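You operate a simulated robot arm through the tools that you are given. There is no shell and no other tool.

Carry out the task below with a simulated robot arm. There is one attempt and no reset: what you move stays moved.

JOB
Put things in order on the speckled bench. At the end: the jar stands where the beaker stood; the white vial from the speckled bench stands on top of the blue slide; the beaker from the speckled bench stands where the teal dusty filter stood; the teal dusty filter is on the cream tray; whatever was shut is shut again. Leave all else as you found it, and nothing knocked over. Set down upright: dusty filter.

It is judged by the outcome, as a careful person would: the job done as asked, and still so three seconds after it is handed in. It fails if anything else is knocked over, pushed out of place, dropped, spilled or broken.

ROBOT AND FRAMES
A 7-joint arm with a two-finger parallel gripper, fixed in place. Base frame: the origin is at the foot of the arm, x ahead of it, y to its left, z up; the work surface is at about z = 0. Lengths are in m, angles in rad, forces in N, time in s.
With the tool pointing down near the work surface it reaches from about 0.24 to 0.62 m from the base axis. Its first joint turns from -1.152 to 1.152 rad. Payload 2.6 kg.
Tool frame: the origin (TCP) lies between the finger pads and is the grasp point; the fingertips stand 0.03 m ahead of it; z points along the fingers, y is the line along which they close. Largest opening 0.094 m; finger width 0.028, thickness 0.01; the body of the gripper, 0.05 by 0.096 m, starts 0.055 m behind the TCP.
Orientation is that of the tool frame in the base frame, as [roll, pitch, yaw] about the fixed x, y, z axes, in that order (R = Rz(yaw) Ry(pitch) Rx(roll)). With the fingers straight down and closing along the base's y, the tool's x points along the base's -x, its y along +y and its z along -z.

CONTROLS
- The arm moves only by the tool step_arm. Its argument "motion" is a list of rows, each an object (a shift or turn left out is 0, a gripper value left out holds the last) with "slide": the shift along the tool's x, y, z in m, a list of three; "delta_rot": the turn, a rotation vector about the tool's x, y, z in rad, a list of three; "claw": the opening, from 0 (shut) to 1 (fully open). In form: [{"slide": [dx, dy, dz], "delta_rot": [rx, ry, rz], "claw": claw}, ...]. A call has 1 to 20 rows; each row shifts and turns the commanded pose from where the row before left it, along the tool's axes as they then stand. A row lasts 0.2 s, in which the tool goes at most 0.05 m and 0.15 rad; a call with a longer step from one row to the next is refused whole, and so is a gripper value outside its range. Where a pose cannot be reached the arm comes as near as it can. A force on the tool above 40 N (or 10 N above the force at the start of the call, whichever is more), or a blocked arm, ends the call early, and 0.2 s more pass. The fingers move at their own pace (about 0.072 m/s each) and stop on an object; they squeeze with about 30 N. The grip force told is the motor's: it shows also when the fingers shut on nothing. Time passes only in rows, and 0.2 s behind the last, so rows that do not move let the fingers close. The reply holds the time, the measured pose of the TCP, the force on the tool along the base axes, the opening and the grip force, in the units named above and with some noise, with the torque about the TCP (base axes, N m) and any sound that the robot's microphone picked up, and new pictures: "show" is both (left out), scene, wrist or none.
- Cameras (640 x 400 px; columns grow to the right, rows downward): "scene" is fixed at [0.0222, 0.4264, 0.5493]; the picture's right is [-0.86, -0.51, 0.00], its down [-0.35, 0.59, -0.73] and it looks along [0.37, -0.63, -0.69] (base axes); focal length 338 px, centre (320, 200). "wrist" rides on the gripper at [0.076, 0.014, -0.103] in the tool frame; the picture's right is [-0.18, 0.98, 0.00], its down [-0.75, -0.14, -0.64] and it looks along [-0.63, -0.12, 0.77] (tool axes); focal length 243 px, centre (320, 200). There is no depth. A picture from a camera that has moved, and an enlarged one, comes with that camera's place and axes in the base frame and with its lens.
- close_up(camera, box): a new picture of the part [left, top, right, bottom] of that camera's present view, enlarged. It takes no simulated time.
- sign_off(): hands the job in; it is judged then, once.

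Places have to be worked out from the pictures, the camera data and where the tool is seen. Open the gripper and draw the arm clear of the work before you hand the job in, unless the task says otherwise.

The tools are called after ">>>" as name(argument=value, ...) on one line, values as JSON. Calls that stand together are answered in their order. step_arm: Moves the arm, as the interface text tells. Its arguments: {"type":"object","properties":{"motion":{"type":"array"},"show":{"type":"string","enum":["both","scene","wrist","none"]}},"required":["motion"]} The other tools are called the same way: close_up (camera, box) takes an enlarged picture of a part of a camera's view; sign_off () hands the job in.

At the start:

```text
t: 0.0
tool_pos: [0.3823, 0.1153, 0.2929]
orientation: [3.14, 0.0, -3.141]
wrist_force: [0.6, 0.5, -0.6]
ft_torque: [0.01, 0.03, 0.01]
finger_gap: 0.0942
finger_force: 0.0
```

scene: 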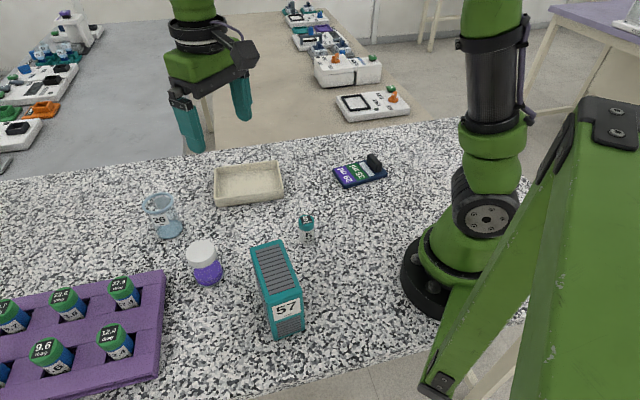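
wrist: 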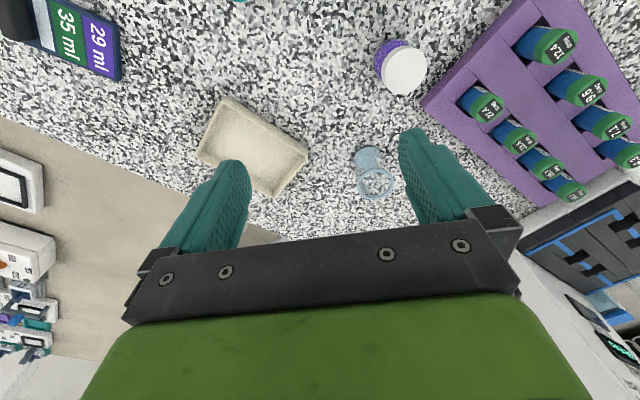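

The pictures show a tray, a beaker, a jar, a teal box (57), a small teal item and a slide-like thing. I take enlarged views to identify each one before moving.

>>> close_up(camera="scene", box=[120, 140, 320, 265])

>>> close_up(camera="scene", box=[240, 140, 440, 265])

>>> close_up(camera="scene", box=[160, 220, 360, 345])

>>> close_up(camera="scene", box=[0, 250, 200, 400])

>>> close_up(camera="scene", box=[0, 0, 200, 170])

>>> close_up(camera="scene", box=[260, 0, 460, 125])

>>> close_up(camera="wrist", box=[0, 0, 320, 200])

>>> close_up(camera="wrist", box=[320, 0, 640, 200])

```text
3.20 times, centred on (220, 202) of scene
camera zoom: at [0.0222, 0.4264, 0.5493], right [-0.86, -0.51, 0.0], down [-0.35, 0.59, -0.73], along [0.37, -0.63, -0.69], focal length 1083 px, centre (640, 192)
```

zoom: 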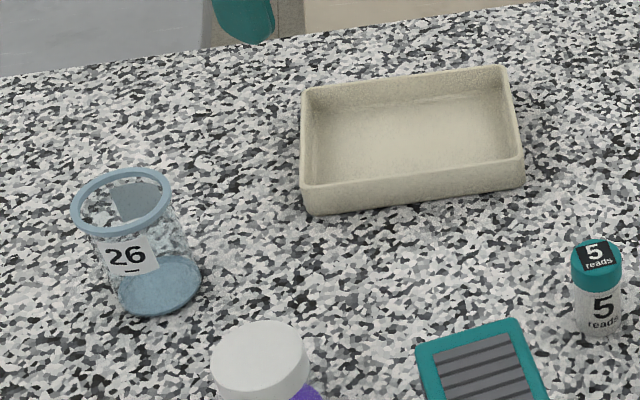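

```text
3.20 times, centred on (340, 202) of scene
camera zoom: at [0.0222, 0.4264, 0.5493], right [-0.86, -0.51, 0.0], down [-0.35, 0.59, -0.73], along [0.37, -0.63, -0.69], focal length 1083 px, centre (256, 192)
```

zoom: 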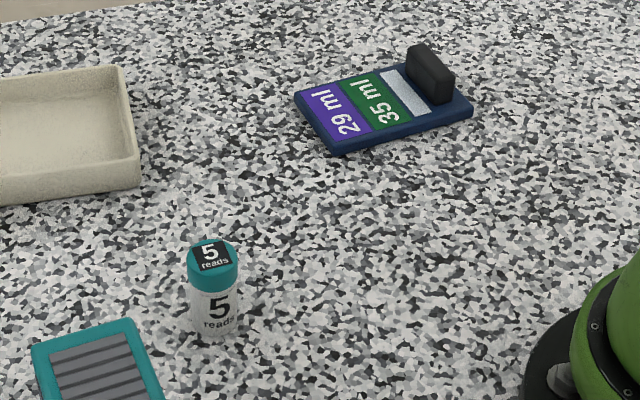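

```text
3.20 times, centred on (260, 282) of scene
camera zoom: at [0.0222, 0.4264, 0.5493], right [-0.86, -0.51, 0.0], down [-0.35, 0.59, -0.73], along [0.37, -0.63, -0.69], focal length 1083 px, centre (512, -64)
```

zoom: 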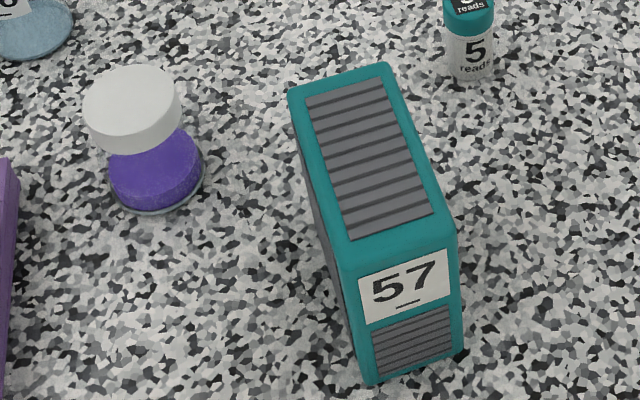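

```text
2.67 times, centred on (100, 325) of scene
camera zoom: at [0.0222, 0.4264, 0.5493], right [-0.86, -0.51, 0.0], down [-0.35, 0.59, -0.73], along [0.37, -0.63, -0.69], focal length 902 px, centre (907, -133)
```

zoom: 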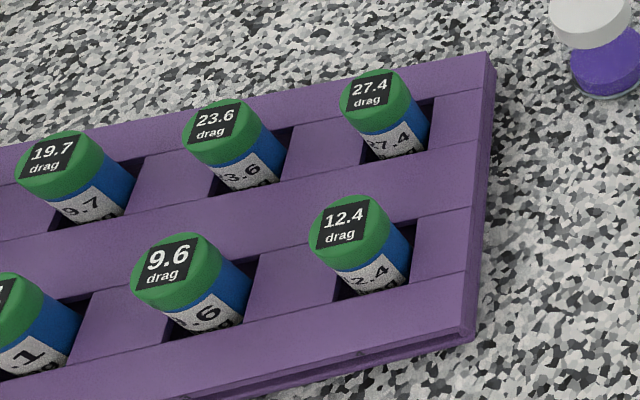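

```text
2.35 times, centred on (100, 85) of scene
camera zoom: at [0.0222, 0.4264, 0.5493], right [-0.86, -0.51, 0.0], down [-0.35, 0.59, -0.73], along [0.37, -0.63, -0.69], focal length 796 px, centre (838, 471)
```

zoom: 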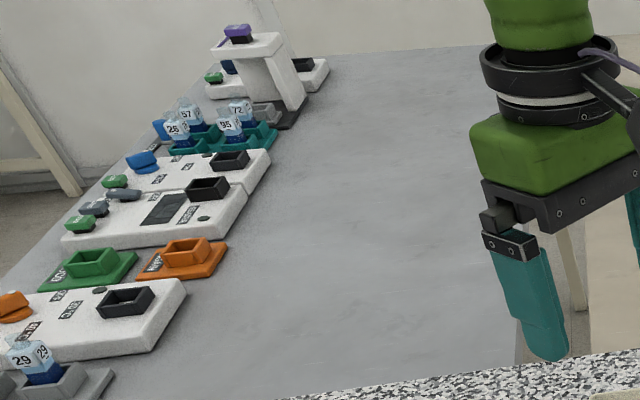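

```text
3.20 times, centred on (360, 62) of scene
camera zoom: at [0.0222, 0.4264, 0.5493], right [-0.86, -0.51, 0.0], down [-0.35, 0.59, -0.73], along [0.37, -0.63, -0.69], focal length 1083 px, centre (192, 640)
```

zoom: 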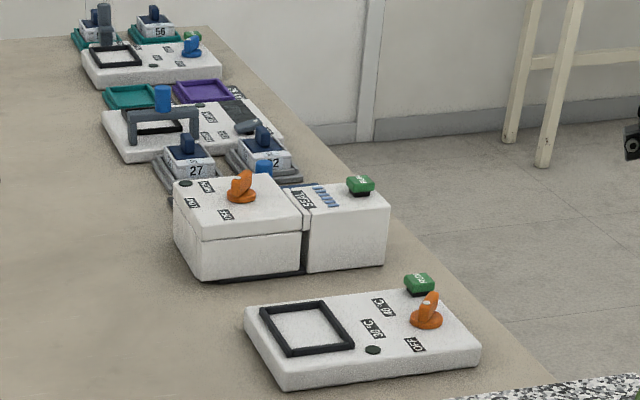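

```text
2.00 times, centred on (160, 100) of wrist
camera zoom: at [0.3057, 0.129, 0.3957], right [0.18, 0.98, 0.0], down [0.75, -0.14, 0.64], along [0.63, -0.12, -0.77], focal length 485 px, centre (640, 400)
```

zoom: 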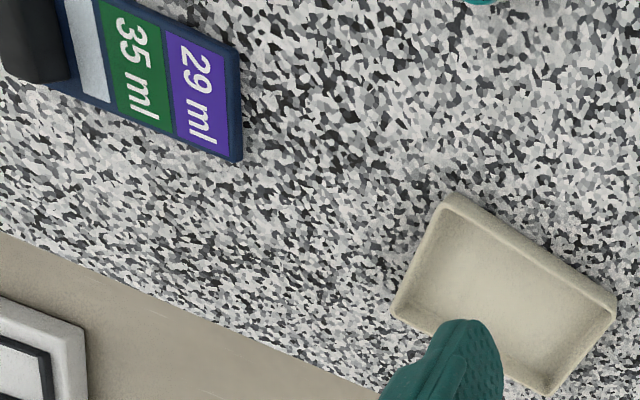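

```text
2.00 times, centred on (480, 100) of wrist
camera zoom: at [0.3057, 0.129, 0.3957], right [0.18, 0.98, 0.0], down [0.75, -0.14, 0.64], along [0.63, -0.12, -0.77], focal length 485 px, centre (0, 400)
```

zoom: 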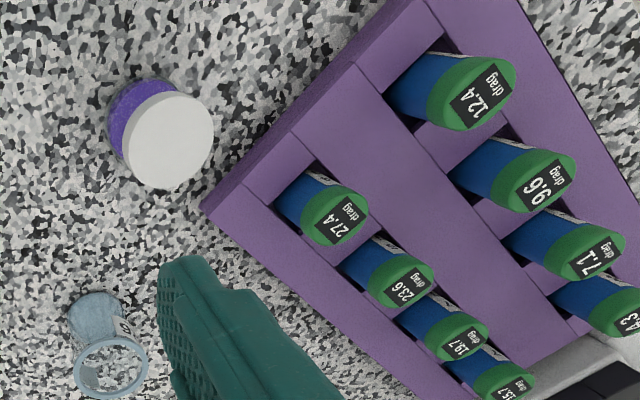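

Reading the pictures:

- **Filter:** the teal "57" box, about 0.107 x 0.053 x 0.112 m, centred near (0.240, 0.197), long side at about -38°.
- **Beaker:** "26", near (0.552, 0.169).
- **Jar:** near (0.395, 0.213).
- **White vial:** near (0.279, 0.047).
- **Blue slide:** near (0.283, -0.21).
- **Tray:** near (0.494, -0.029), long side at about 41°.

I move above the filter and turn so the fingers close across its short side.

>>> step_arm(motion=[{"slide": [0.0355, 0.0205, 0]}, {"slide": [0.0355, 0.0205, 0]}, {"slide": [0.0355, 0.0205, 0]}, {"slide": [0.0355, 0.0205, 0]}, {"delta_rot": [0, 0, 0.1326]}, {"delta_rot": [0, 0, 0.1326]}, {"delta_rot": [0, 0, 0.1326]}, {"delta_rot": [0, 0, 0.1326]}, {"delta_rot": [0, 0, 0.1326]}, {}])

```text
t: 2.2
tool_pos: [0.2405, 0.1968, 0.292]
orientation: [-3.141, 0.0, 2.477]
wrist_force: [0.6, -0.4, 0.3]
ft_torque: [0.0, 0.0, -0.04]
finger_gap: 0.094
finger_force: 0.0
camera wrist: at [0.1888, 0.2549, 0.3955], right [0.75, 0.66, 0.0], down [0.51, -0.58, 0.64], along [0.42, -0.48, -0.77], focal length 243 px, centre (320, 200)
```

scene: 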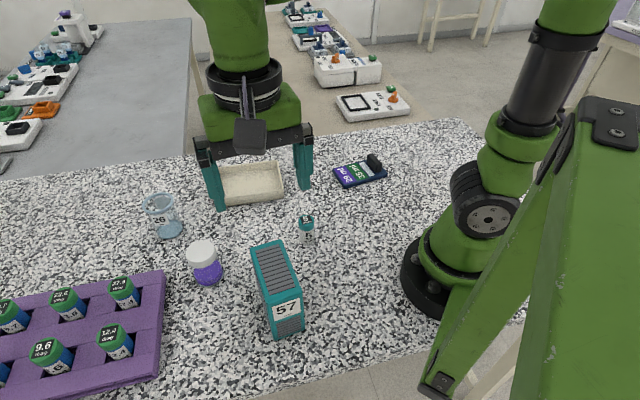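
wrist: 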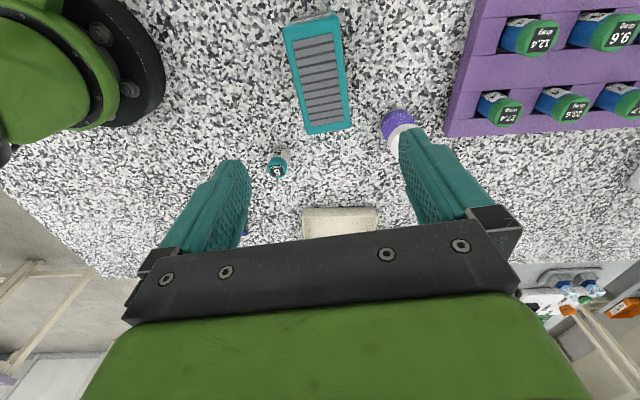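

The wrist view agrees on the filter: averaging both cameras gives a centre of about (0.237, 0.201), short axis at about 51°. I descend until the tips are just above its top and check the alignment.

>>> step_arm(motion=[{"slide": [0.005, 0.001, 0.03]}, {"slide": [0, 0, 0.03]}, {"slide": [0, 0, 0.03]}, {"slide": [0, 0, 0.03]}, {}])

```text
t: 3.4
tool_pos: [0.2377, 0.2021, 0.1729]
orientation: [-3.14, -0.001, 2.478]
wrist_force: [1.1, 0.9, 0.2]
ft_torque: [0.01, 0.01, -0.03]
finger_gap: 0.094
finger_force: 0.0
camera wrist: at [0.1861, 0.2601, 0.2768], right [0.75, 0.66, 0.0], down [0.51, -0.58, 0.64], along [0.42, -0.48, -0.77], focal length 243 px, centre (320, 200)
```

scene: 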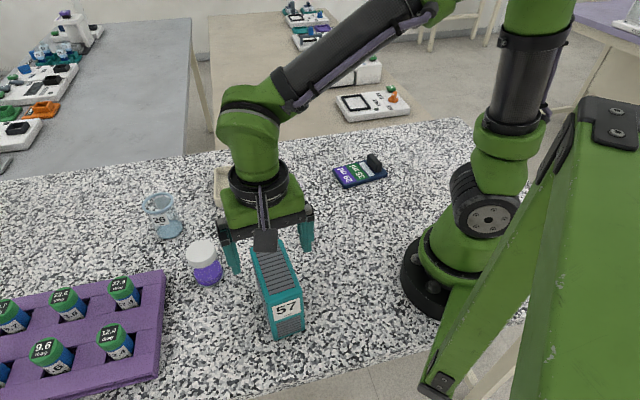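
wrist: 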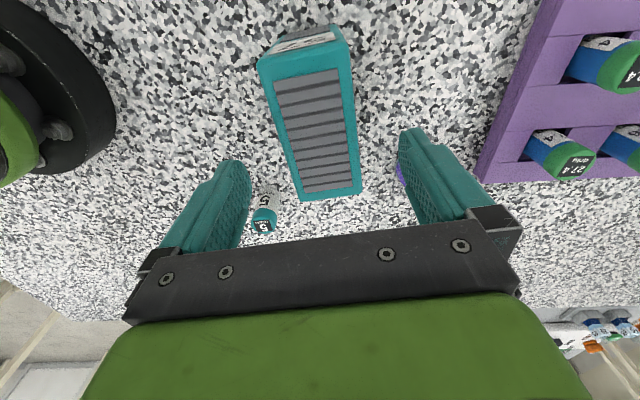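

The filter sits between the open fingers with its centre at about (0.2376, 0.200), within 2 mm of the tool. I go straight down to z ≈ 0.085 and close.

>>> step_arm(motion=[{"slide": [0, -0.001, 0.03]}, {"slide": [0, 0, 0.03]}, {"slide": [0, 0, 0.028]}, {}, {"claw": 0.4}, {"claw": 0.4}, {"claw": 0.4}])

```text
t: 5.0
tool_pos: [0.2358, 0.1982, 0.0837]
orientation: [3.142, -0.001, 2.478]
wrist_force: [0.6, -0.3, -0.5]
ft_torque: [0.0, 0.02, 0.01]
finger_gap: 0.0591
finger_force: 29.5
camera wrist: at [0.1843, 0.2568, 0.1864], right [0.75, 0.66, 0.0], down [0.51, -0.57, 0.64], along [0.42, -0.48, -0.77], focal length 243 px, centre (320, 200)
```

scene: 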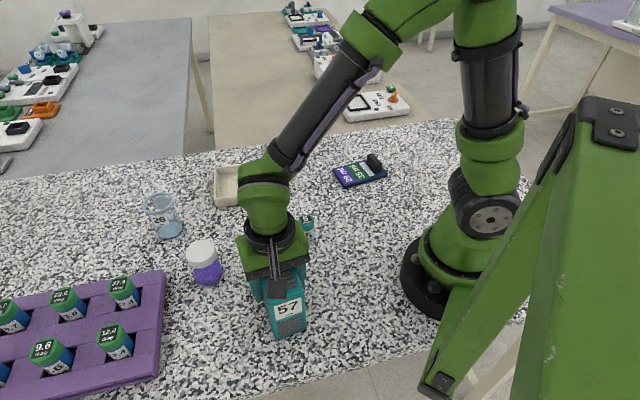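
wrist: 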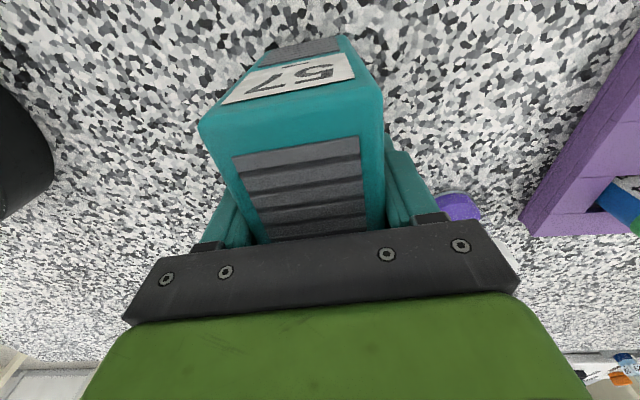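

The filter is gripped (gap 0.059 m, 29.5 N), and its centre is the tool position within 2 mm, about (0.2365, 0.199). I lift it slowly to clear everything, then turn it by about 80° to match the tray.

>>> step_arm(motion=[{"slide": [0, 0, -0.01]}, {"slide": [0, 0, -0.02]}, {"slide": [0, 0, -0.02]}, {"slide": [0, 0, -0.02]}, {"slide": [0, 0, -0.02]}, {"slide": [0, 0, -0.02]}, {"slide": [0, 0, -0.01]}, {}])

>>> step_arm(motion=[{"delta_rot": [0, 0, -0.06]}, {"delta_rot": [0, 0, -0.12]}, {"delta_rot": [0, 0, -0.12]}, {"delta_rot": [0, 0, -0.12]}, {"delta_rot": [0, 0, -0.12]}, {"delta_rot": [0, 0, -0.12]}, {"delta_rot": [0, 0, -0.12]}, {"delta_rot": [0, 0, -0.12]}, {"delta_rot": [0, 0, -0.12]}, {"delta_rot": [0, 0, -0.12]}, {"delta_rot": [0, 0, -0.12]}, {"delta_rot": [0, 0, -0.138]}, {}])

```text
t: 6.8
tool_pos: [0.2359, 0.202, 0.2051]
orientation: [3.141, 0.001, 2.478]
wrist_force: [0.0, 0.2, -2.4]
ft_torque: [0.0, -0.01, -0.02]
finger_gap: 0.0545
finger_force: 30.3
camera wrist: at [0.1839, 0.2595, 0.3075], right [0.75, 0.66, 0.0], down [0.51, -0.58, 0.64], along [0.42, -0.48, -0.77], focal length 243 px, centre (320, 200)
```

scene: 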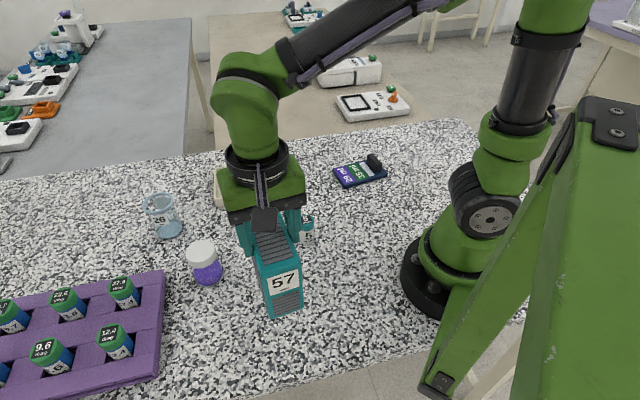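
wrist: 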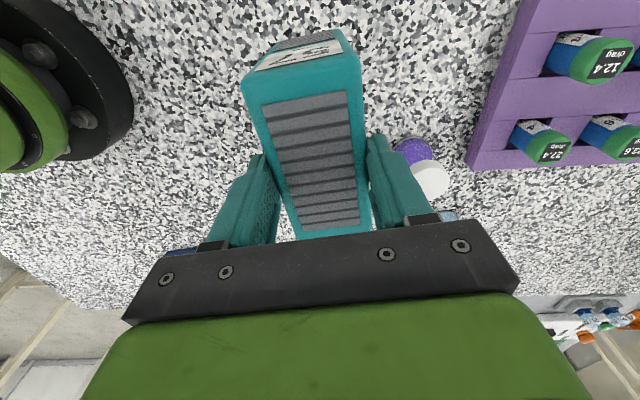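

```text
t: 9.6
tool_pos: [0.2364, 0.1995, 0.2042]
orientation: [-3.141, 0.001, -2.403]
wrist_force: [-0.1, 0.2, -2.3]
ft_torque: [0.01, 0.0, 0.0]
finger_gap: 0.0544
finger_force: 29.5
camera wrist: at [0.1703, 0.159, 0.3075], right [-0.53, 0.85, 0.0], down [0.65, 0.4, 0.64], along [0.55, 0.34, -0.77], focal length 243 px, centre (320, 200)
```

scene: 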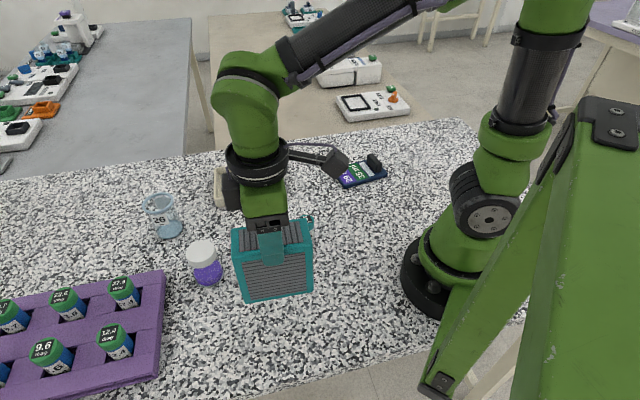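
wrist: 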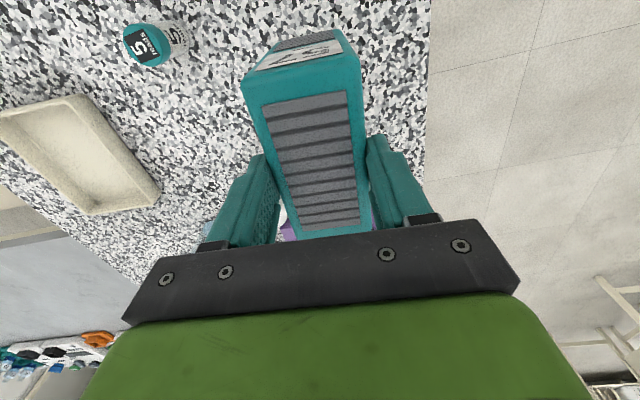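

The filter is at φ ≈ 132°, hanging level with its bottom at about z 0.12. I carry it over to the tray centre, about (0.492, -0.026), at this height.

>>> step_arm(motion=[{"slide": [-0.0015, -0.012, 0]}, {"slide": [-0.0029, -0.0242, 0]}, {"slide": [-0.0029, -0.0242, 0]}, {"slide": [-0.0029, -0.0242, 0]}, {"slide": [-0.0029, -0.0242, 0]}, {"slide": [-0.0029, -0.0242, 0]}, {"slide": [-0.0029, -0.0242, 0]}, {"slide": [-0.0029, -0.0242, 0]}, {"slide": [-0.0029, -0.0242, 0]}, {"slide": [-0.0029, -0.0242, 0]}, {"slide": [-0.0029, -0.0242, 0]}, {"slide": [-0.0029, -0.0242, 0]}, {"slide": [-0.0029, -0.0242, 0]}, {"slide": [-0.0029, -0.0242, 0]}, {"slide": [-0.0014, -0.0122, 0]}, {}, {}])

```text
t: 13.2
tool_pos: [0.4927, -0.0238, 0.2058]
orientation: [-3.141, 0.001, -2.406]
wrist_force: [0.6, 0.4, -1.9]
ft_torque: [0.02, 0.02, 0.03]
finger_gap: 0.0545
finger_force: 30.3
camera wrist: at [0.4265, -0.0645, 0.3081], right [-0.52, 0.85, 0.0], down [0.65, 0.4, 0.64], along [0.55, 0.34, -0.77], focal length 243 px, centre (320, 200)
```

scene: 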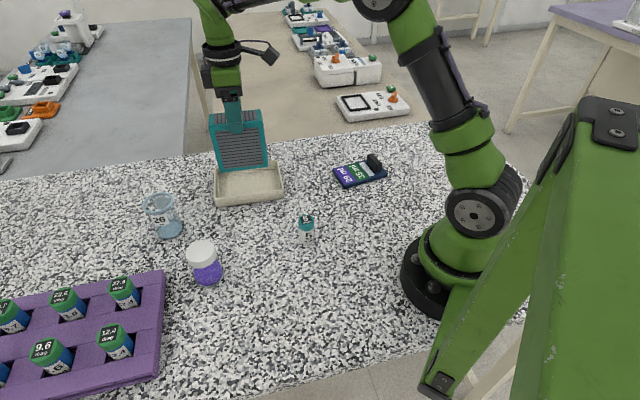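
wrist: 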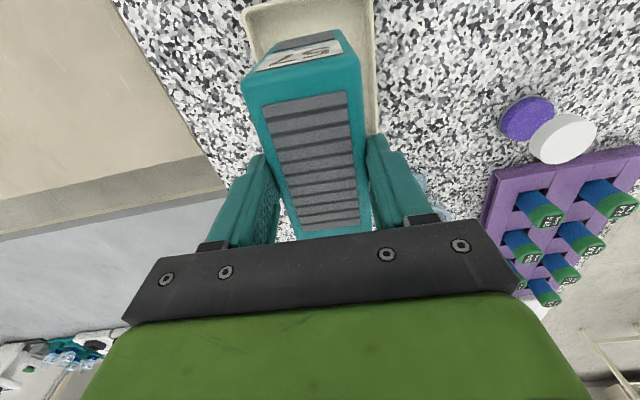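

The filter is over the tray. I lower it until its bottom is about 2 cm above the rim and check the fit.

>>> step_arm(motion=[{"slide": [0, 0, 0.02]}, {"slide": [0, 0, 0.02]}, {"slide": [0, 0, 0.02]}, {"slide": [0, 0, 0.01]}, {}, {}])

>>> close_up(camera="scene", box=[160, 110, 320, 210])

>>> close_up(camera="wrist", box=[160, 0, 480, 200])

```text
t: 14.6
tool_pos: [0.4952, -0.0245, 0.1352]
orientation: [-3.138, 0.003, -2.408]
wrist_force: [-6.1, -0.4, 23.3]
ft_torque: [-0.08, 0.56, -0.13]
finger_gap: 0.0545
finger_force: 30.3
camera wrist: at [0.427, -0.0646, 0.2387], right [-0.52, 0.85, 0.0], down [0.65, 0.4, 0.64], along [0.55, 0.34, -0.76], focal length 243 px, centre (320, 200)
```

scene: 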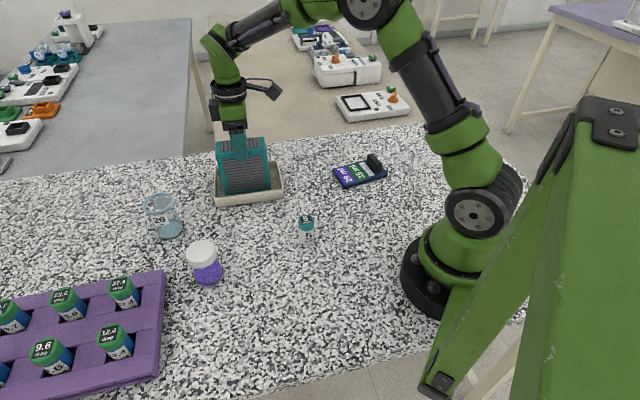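
wrist: 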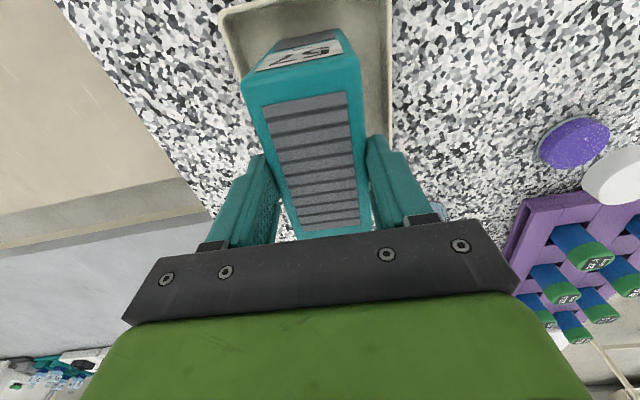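

```text
4.00 times, centred on (240, 160) of scene
camera zoom: at [0.022, 0.4265, 0.5493], right [-0.86, -0.51, 0.0], down [-0.35, 0.59, -0.73], along [0.37, -0.63, -0.69], focal length 1354 px, centre (640, 360)
```

zoom: 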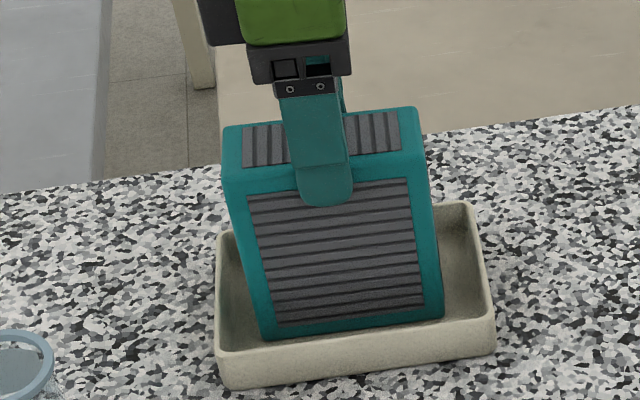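

```text
2.00 times, centred on (320, 100) of wrist
camera zoom: at [0.427, -0.0646, 0.2387], right [-0.52, 0.85, 0.0], down [0.65, 0.4, 0.64], along [0.55, 0.34, -0.76], focal length 485 px, centre (320, 400)
```

zoom: 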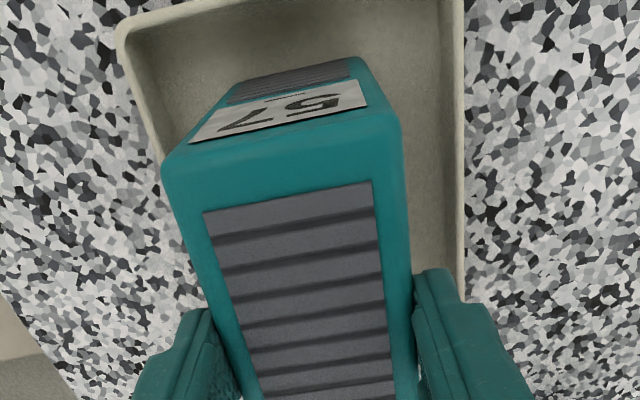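

The force of 23 N up shows the filter is already standing on the tray floor, so it sits lower in the grip than I assumed. Its bottom edge projects to z ≈ 0.005, the contact is nearly centred and the tray has not shifted. I ease the load slightly, then open.

>>> step_arm(motion=[{"slide": [0, 0, -0.001]}, {}, {}])

```text
t: 15.4
tool_pos: [0.4947, -0.0235, 0.1368]
orientation: [-3.14, 0.001, -2.404]
wrist_force: [0.7, 0.0, 15.4]
ft_torque: [0.21, -0.56, 0.01]
finger_gap: 0.0546
finger_force: 29.9
camera wrist: at [0.4274, -0.0646, 0.2388], right [-0.52, 0.85, 0.0], down [0.65, 0.4, 0.64], along [0.55, 0.34, -0.77], focal length 243 px, centre (320, 200)
```

scene: 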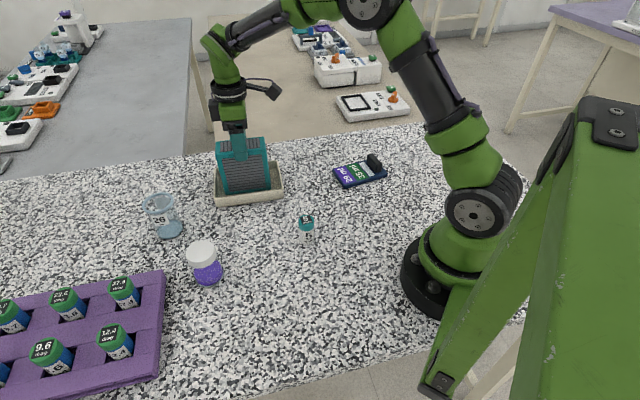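
wrist: 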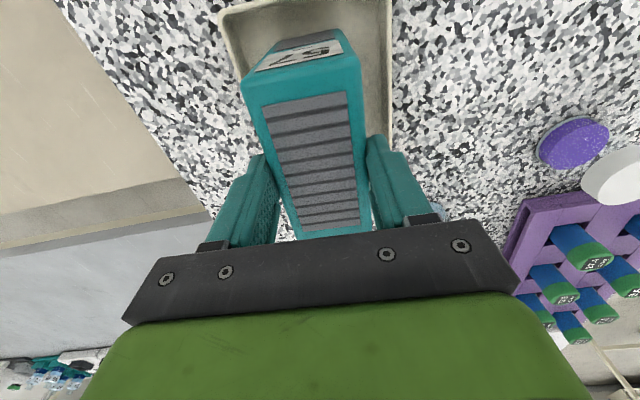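

The load is now 15 N, with contact toward one end but within the base. I ease another millimetre and open the fingers.

>>> step_arm(motion=[{"slide": [0, 0, -0.0008]}, {}, {"claw": 0.62}, {"claw": 0.7}, {"claw": 0.8}, {"claw": 1.0}, {}, {}])

>>> close_up(camera="scene", box=[160, 110, 320, 210])

```text
t: 17.2
tool_pos: [0.4936, -0.0238, 0.1354]
orientation: [-3.141, 0.001, -2.405]
wrist_force: [-0.7, 1.1, -1.3]
ft_torque: [0.0, -0.02, -0.02]
finger_gap: 0.0941
finger_force: 0.1
camera wrist: at [0.4273, -0.0645, 0.2389], right [-0.52, 0.85, 0.0], down [0.65, 0.4, 0.64], along [0.55, 0.34, -0.77], focal length 243 px, centre (320, 200)
```

scene: 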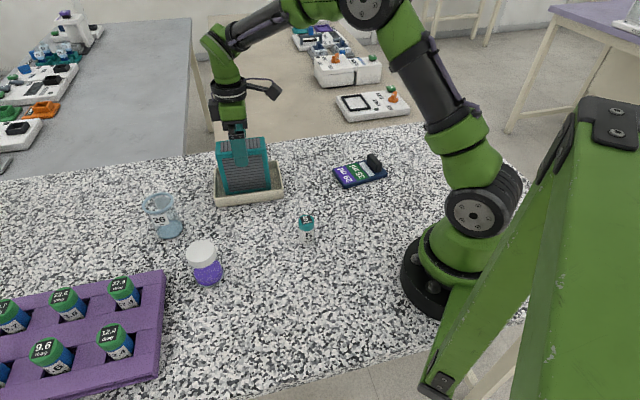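
wrist: 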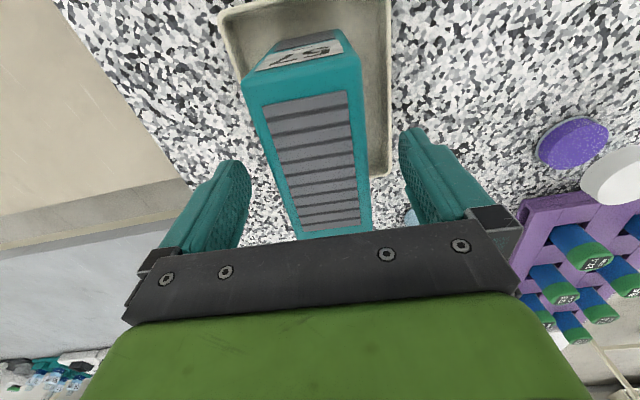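

```text
4.00 times, centred on (240, 160) of scene
camera zoom: at [0.0222, 0.4264, 0.5493], right [-0.86, -0.51, 0.0], down [-0.35, 0.59, -0.73], along [0.37, -0.63, -0.69], focal length 1354 px, centre (640, 360)
```

zoom: 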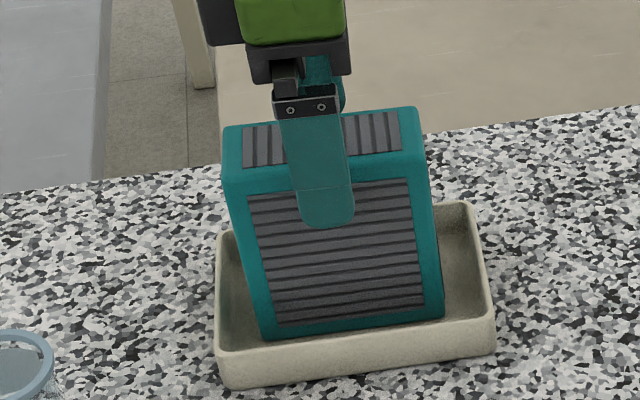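

The filter stands upright in the tray. I rise straight up, then move above the beaker keeping this orientation.

>>> step_arm(motion=[{"slide": [0, 0, -0.02]}, {"slide": [0, 0, -0.03]}, {"slide": [0, 0, -0.03]}, {"slide": [0, 0, -0.03]}, {"slide": [-0.0288, 0.0173, 0]}, {"slide": [-0.0288, 0.0173, 0]}, {"slide": [-0.0288, 0.0173, 0]}, {"slide": [-0.0288, 0.0173, 0]}, {"slide": [-0.0288, 0.0173, 0]}, {"slide": [-0.0288, 0.0173, 0]}, {}, {}])

>>> close_up(camera="wrist", box=[160, 0, 480, 200])

>>> close_up(camera="scene", box=[130, 110, 330, 235])

```text
t: 19.8
tool_pos: [0.5511, 0.1681, 0.2458]
orientation: [-3.141, 0.0, -2.405]
wrist_force: [0.1, 0.5, -0.7]
ft_torque: [-0.01, 0.0, 0.02]
finger_gap: 0.0939
finger_force: 0.0
camera wrist: at [0.4863, 0.1284, 0.3494], right [-0.52, 0.85, 0.0], down [0.65, 0.4, 0.64], along [0.55, 0.34, -0.77], focal length 243 px, centre (320, 200)
```

scene: 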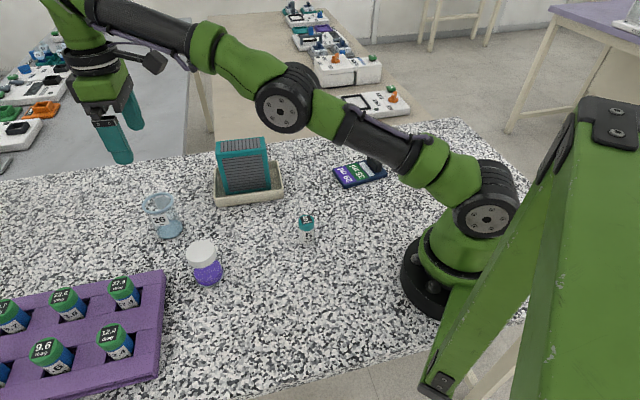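
wrist: 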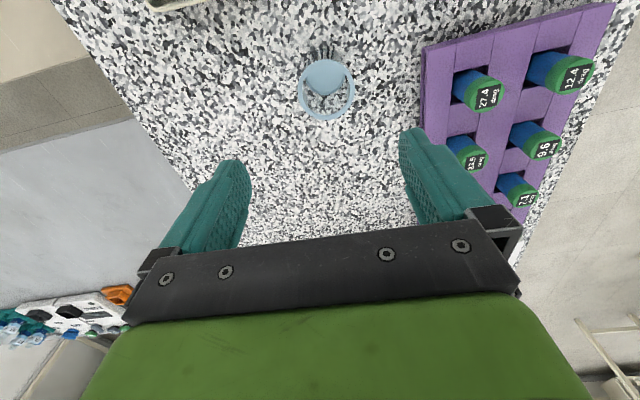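

```text
2.00 times, centred on (320, 100) of wrist
camera zoom: at [0.4863, 0.1284, 0.3494], right [-0.52, 0.85, 0.0], down [0.65, 0.4, 0.64], along [0.55, 0.34, -0.77], focal length 485 px, centre (320, 400)
```

zoom: 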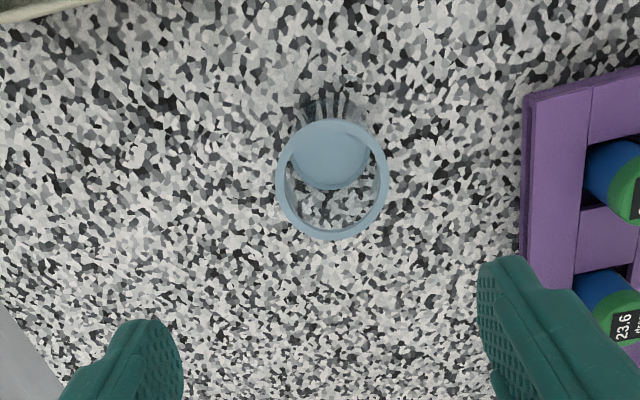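

```text
3.20 times, centred on (230, 172) of scene
camera zoom: at [0.0221, 0.4265, 0.5493], right [-0.86, -0.51, 0.0], down [-0.35, 0.59, -0.73], along [0.37, -0.63, -0.69], focal length 1083 px, centre (608, 288)
```

zoom: 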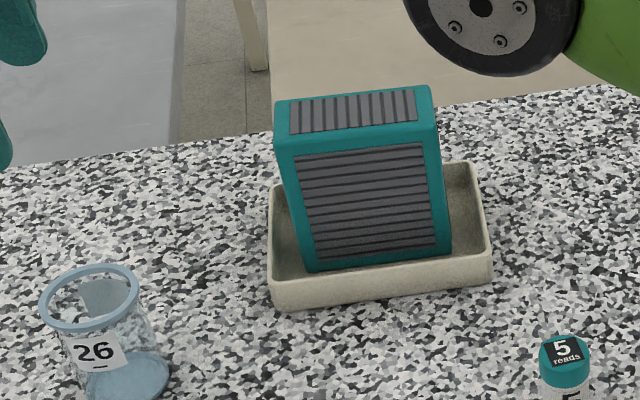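

The beaker is about at (0.551, 0.172), so I shift 4 mm and descend until the tips are just above the rim to check alignment.

>>> step_arm(motion=[{"slide": [-0.0026, 0.003, 0.03]}, {"slide": [0, 0, 0.03]}, {"slide": [0, 0, 0.03]}, {"slide": [0, 0, 0.025]}, {}, {}])

>>> close_up(camera="wrist", box=[160, 40, 480, 240])

>>> close_up(camera="scene", box=[80, 130, 240, 250])

```text
t: 21.2
tool_pos: [0.5515, 0.1735, 0.1318]
orientation: [3.141, 0.0, -2.405]
wrist_force: [0.0, 0.1, -0.3]
ft_torque: [-0.03, 0.04, 0.01]
finger_gap: 0.0942
finger_force: 0.0
camera wrist: at [0.4849, 0.1321, 0.2344], right [-0.52, 0.85, 0.0], down [0.65, 0.4, 0.64], along [0.55, 0.34, -0.77], focal length 243 px, centre (320, 200)
```

scene: 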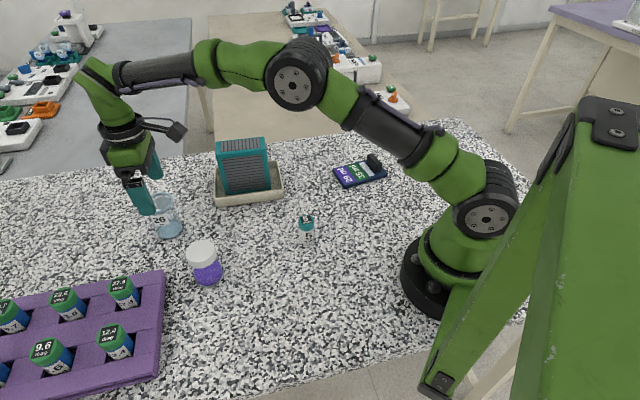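
wrist: 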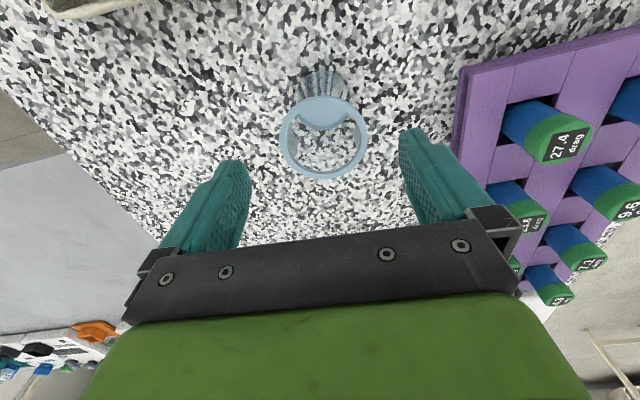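

```text
2.00 times, centred on (320, 140) of wrist
camera zoom: at [0.4849, 0.1321, 0.2344], right [-0.52, 0.85, 0.0], down [0.65, 0.4, 0.64], along [0.55, 0.34, -0.77], focal length 485 px, centre (320, 320)
```

zoom: 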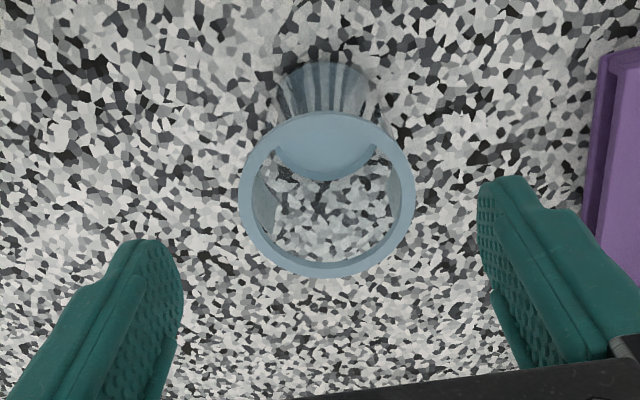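

```text
3.33 times, centred on (160, 190) of scene
camera zoom: at [0.0222, 0.4264, 0.5493], right [-0.86, -0.51, 0.0], down [-0.35, 0.59, -0.73], along [0.37, -0.63, -0.69], focal length 1128 px, centre (853, 233)
```

zoom: 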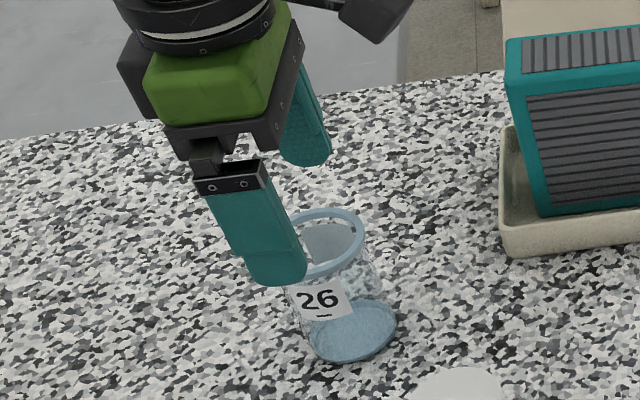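

The beaker is centred between the fingers to within about 2 mm. I nudge across, descend to z ≈ 0.042, close gently and wait for the grip to settle.

>>> step_arm(motion=[{"slide": [0.003, 0.002, 0.02]}, {"slide": [0, 0, 0.025]}, {"slide": [0, 0, 0.025]}, {"slide": [0, 0, 0.018]}, {}, {}])

>>> step_arm(motion=[{"claw": 0.8}, {"claw": 0.7}, {"claw": 0.6}, {"claw": 0.5}, {"claw": 0.45}, {"claw": 0.45}, {"claw": 0.45}, {"claw": 0.45}])

```text
t: 22.6
tool_pos: [0.5477, 0.1732, 0.0434]
orientation: [-3.14, 0.0, -2.404]
wrist_force: [-0.1, 0.6, 0.2]
ft_torque: [-0.03, -0.02, 0.0]
finger_gap: 0.094
finger_force: 0.1
camera wrist: at [0.4818, 0.1316, 0.1463], right [-0.52, 0.85, 0.0], down [0.65, 0.4, 0.64], along [0.55, 0.34, -0.77], focal length 243 px, centre (320, 200)
```

scene: 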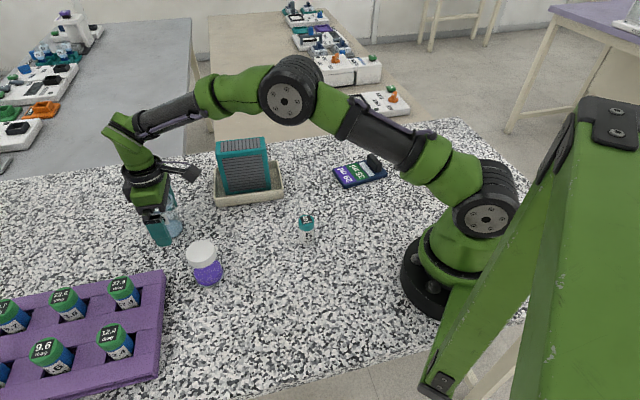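
wrist: 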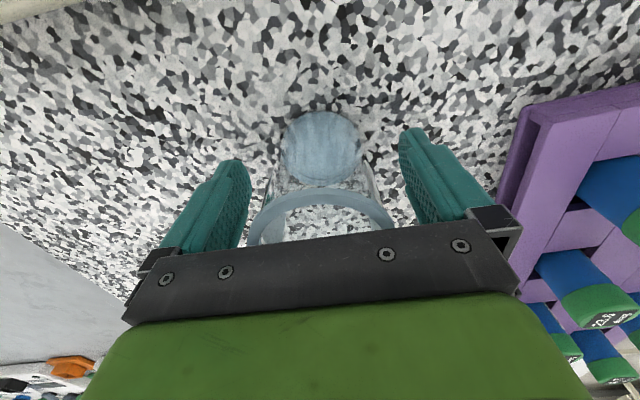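

```text
t: 24.4
tool_pos: [0.5481, 0.1717, 0.0422]
orientation: [-3.141, 0.001, -2.405]
wrist_force: [0.0, 1.0, 0.7]
ft_torque: [0.03, 0.02, -0.01]
finger_gap: 0.0572
finger_force: 30.3
camera wrist: at [0.4818, 0.1317, 0.1466], right [-0.52, 0.85, 0.0], down [0.65, 0.4, 0.64], along [0.55, 0.34, -0.77], focal length 243 px, centre (320, 200)
```

scene: 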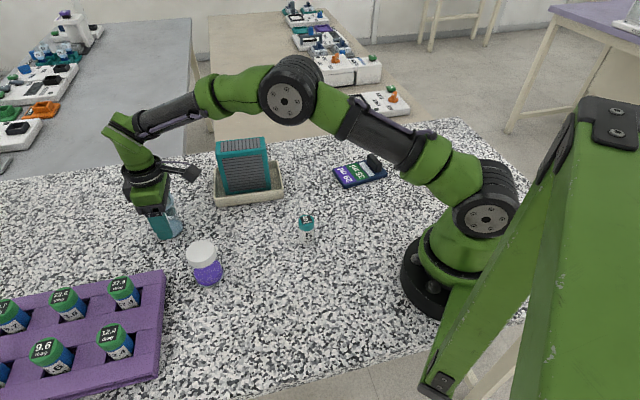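
wrist: 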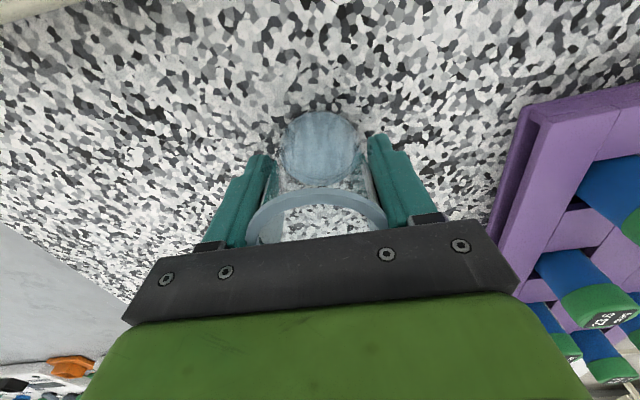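

The beaker is held (gap 0.057 m, 30 N), and its original centre matches the tool at (0.548, 0.172). I lift it to clear the jar and carry it to the filter's old spot at (0.2375, 0.200).

>>> step_arm(motion=[{"slide": [0, 0, -0.01]}, {"slide": [0, 0, -0.02]}, {"slide": [0, 0, -0.03]}, {"slide": [0, 0, -0.03]}, {"slide": [0, 0, -0.03]}, {"slide": [0, 0, -0.01]}, {}, {}], show="scene")

>>> step_arm(motion=[{"slide": [0.0088, 0.00955, 0]}, {"slide": [0.0176, 0.0191, 0]}, {"slide": [0.0176, 0.0191, 0]}, {"slide": [0.0176, 0.0191, 0]}, {"slide": [0.0176, 0.0191, 0]}, {"slide": [0.0176, 0.0191, 0]}, {"slide": [0.0176, 0.0191, 0]}, {"slide": [0.0176, 0.0191, 0]}, {"slide": [0.0176, 0.0191, 0]}, {"slide": [0.0176, 0.0191, 0]}, {"slide": [0.0176, 0.0191, 0]}, {"slide": [0.0176, 0.0191, 0]}, {"slide": [0.0088, 0.00965, 0]}, {}, {}])

```text
t: 26.2
tool_pos: [0.5484, 0.1715, 0.1726]
orientation: [-3.142, 0.001, -2.404]
wrist_force: [0.2, 0.2, -1.0]
ft_torque: [0.03, -0.01, -0.03]
finger_gap: 0.0574
finger_force: 29.6
```

scene: 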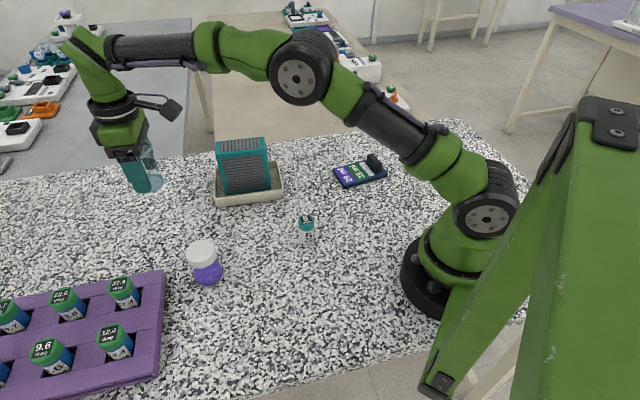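

```text
t: 29.4
tool_pos: [0.2367, 0.2006, 0.1746]
orientation: [-3.141, 0.0, -2.406]
wrist_force: [1.3, 0.0, 0.5]
ft_torque: [-0.01, -0.03, 0.01]
finger_gap: 0.0572
finger_force: 29.9
camera wrist: at [0.1706, 0.1598, 0.2773], right [-0.52, 0.85, 0.0], down [0.65, 0.4, 0.64], along [0.55, 0.34, -0.77], focal length 243 px, centre (320, 200)
```

scene: 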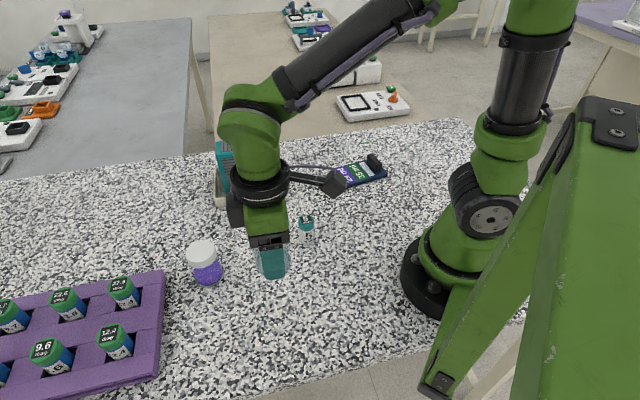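
wrist: 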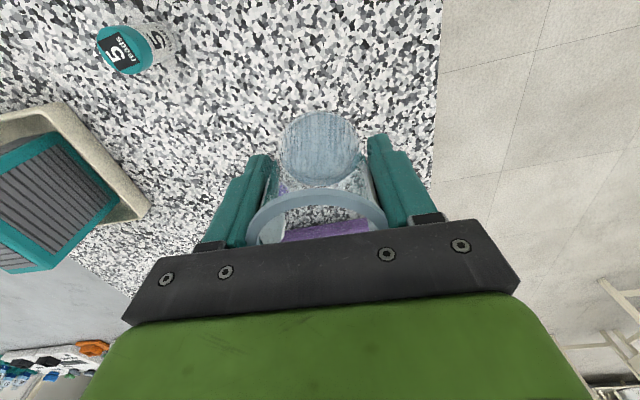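

The beaker has not slipped, and the tool is at (0.237, 0.2005). I lower it most of the way, then the last millimetres slowly.

>>> step_arm(motion=[{"slide": [0, 0, 0.02]}, {"slide": [0, 0, 0.03]}, {"slide": [0, 0, 0.03]}, {"slide": [0, 0, 0.025]}, {"slide": [0, 0, 0.015]}, {"slide": [0, 0, 0.005]}, {"slide": [0, 0, 0.002]}, {}, {}], show="both")

```text
t: 31.4
tool_pos: [0.2376, 0.2012, 0.0462]
orientation: [-3.141, -0.001, -2.404]
wrist_force: [1.2, 0.0, -1.1]
ft_torque: [-0.01, 0.0, -0.03]
finger_gap: 0.0574
finger_force: 30.1
camera wrist: at [0.1708, 0.16, 0.15], right [-0.52, 0.85, 0.0], down [0.65, 0.4, 0.64], along [0.55, 0.34, -0.77], focal length 243 px, centre (320, 200)
```

scene: 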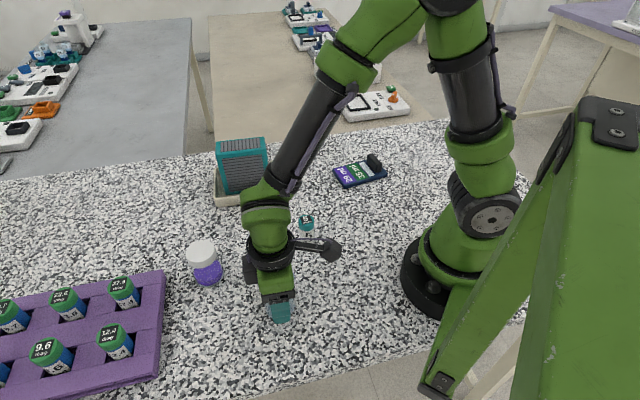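
wrist: 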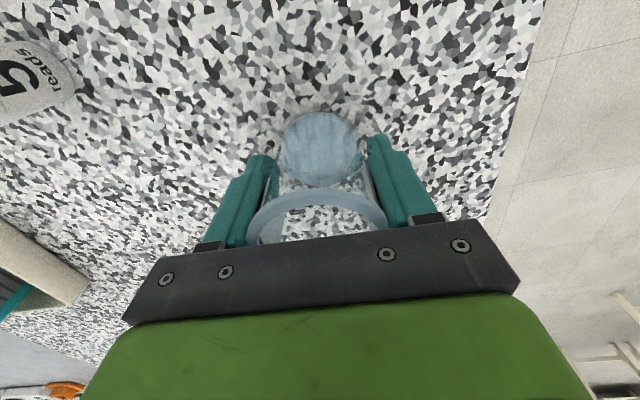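

No contact yet at z ≈ 0.046, so I lower by millimetres until I feel the bench.

>>> step_arm(motion=[{"slide": [0, 0, 0.0015]}, {"slide": [0, 0, 0.001]}, {}], show="none")

```text
t: 32.2
tool_pos: [0.237, 0.2003, 0.0438]
orientation: [3.141, 0.001, -2.405]
wrist_force: [0.5, 0.1, -0.3]
ft_torque: [0.01, -0.01, 0.01]
finger_gap: 0.0574
finger_force: 30.3
```

Still free at z ≈ 0.044, so I continue down.

>>> step_arm(motion=[{"slide": [0, 0, 0.001]}, {"slide": [0, 0, 0.0005]}, {}], show="none")

```text
t: 33.0
tool_pos: [0.2388, 0.2006, 0.0422]
orientation: [-3.141, -0.001, -2.405]
wrist_force: [-5.6, 1.2, 13.0]
ft_torque: [0.07, 0.23, 0.01]
finger_gap: 0.0575
finger_force: 30.3
```

The beaker touches the bench at z ≈ 0.042 (13 N). I open the fingers gradually and rise straight up.

>>> step_arm(motion=[{"slide": [0, 0, -0.0005]}, {"claw": 0.65}, {"claw": 0.75}, {"claw": 0.85}, {"claw": 1.0}, {}, {}])

>>> step_arm(motion=[{"slide": [0, 0, -0.02]}, {"slide": [0, 0, -0.03]}, {"slide": [0, 0, -0.04]}, {"slide": [0, 0, -0.04]}, {"slide": [0, 0, -0.04]}, {"slide": [0, 0, -0.03]}, {}])

```text
t: 34.6
tool_pos: [0.2398, 0.2009, 0.0441]
orientation: [3.141, 0.0, -2.406]
wrist_force: [0.6, -0.9, -0.8]
ft_torque: [0.0, 0.01, -0.01]
finger_gap: 0.0939
finger_force: 0.2
camera wrist: at [0.1718, 0.16, 0.1462], right [-0.52, 0.85, 0.0], down [0.65, 0.4, 0.64], along [0.55, 0.34, -0.77], focal length 243 px, centre (320, 200)
```

scene: 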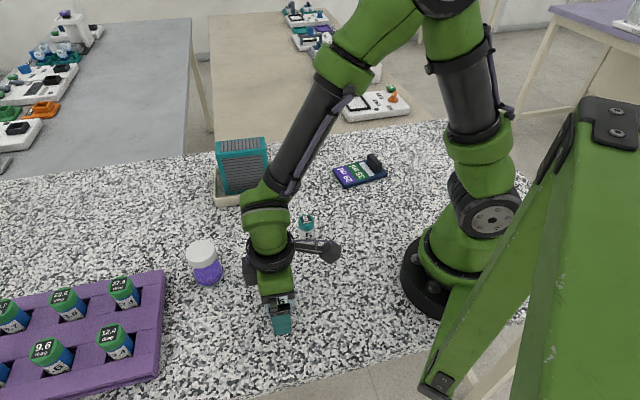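
wrist: 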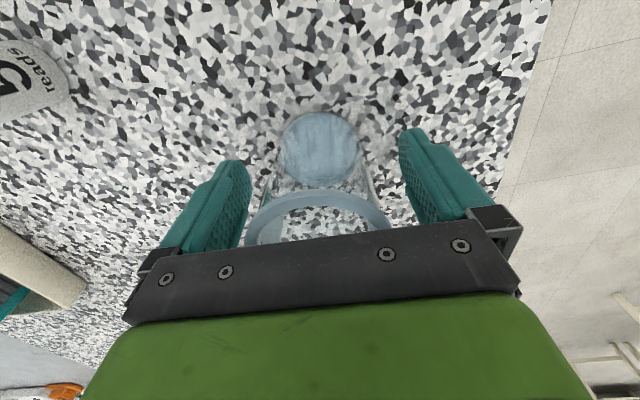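

```text
t: 36.2
tool_pos: [0.2373, 0.201, 0.2425]
orientation: [3.141, -0.002, -2.406]
wrist_force: [0.1, -1.1, 0.1]
ft_torque: [-0.01, -0.01, 0.02]
finger_gap: 0.0936
finger_force: 0.1
camera wrist: at [0.171, 0.1599, 0.346], right [-0.52, 0.85, 0.0], down [0.65, 0.4, 0.64], along [0.55, 0.34, -0.77], focal length 243 px, centre (320, 200)
```

scene: 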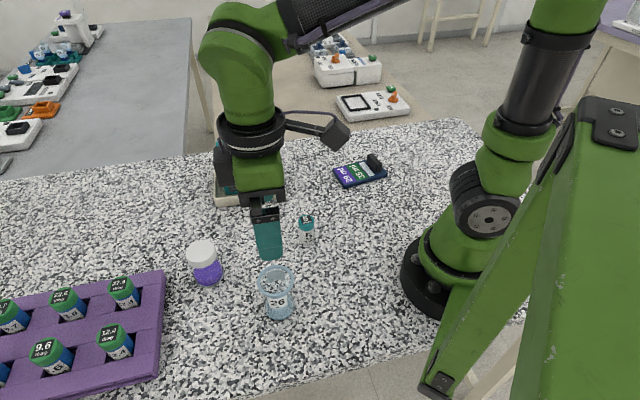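
wrist: 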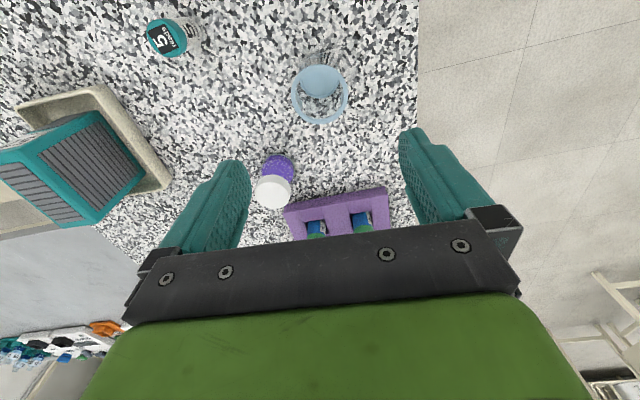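

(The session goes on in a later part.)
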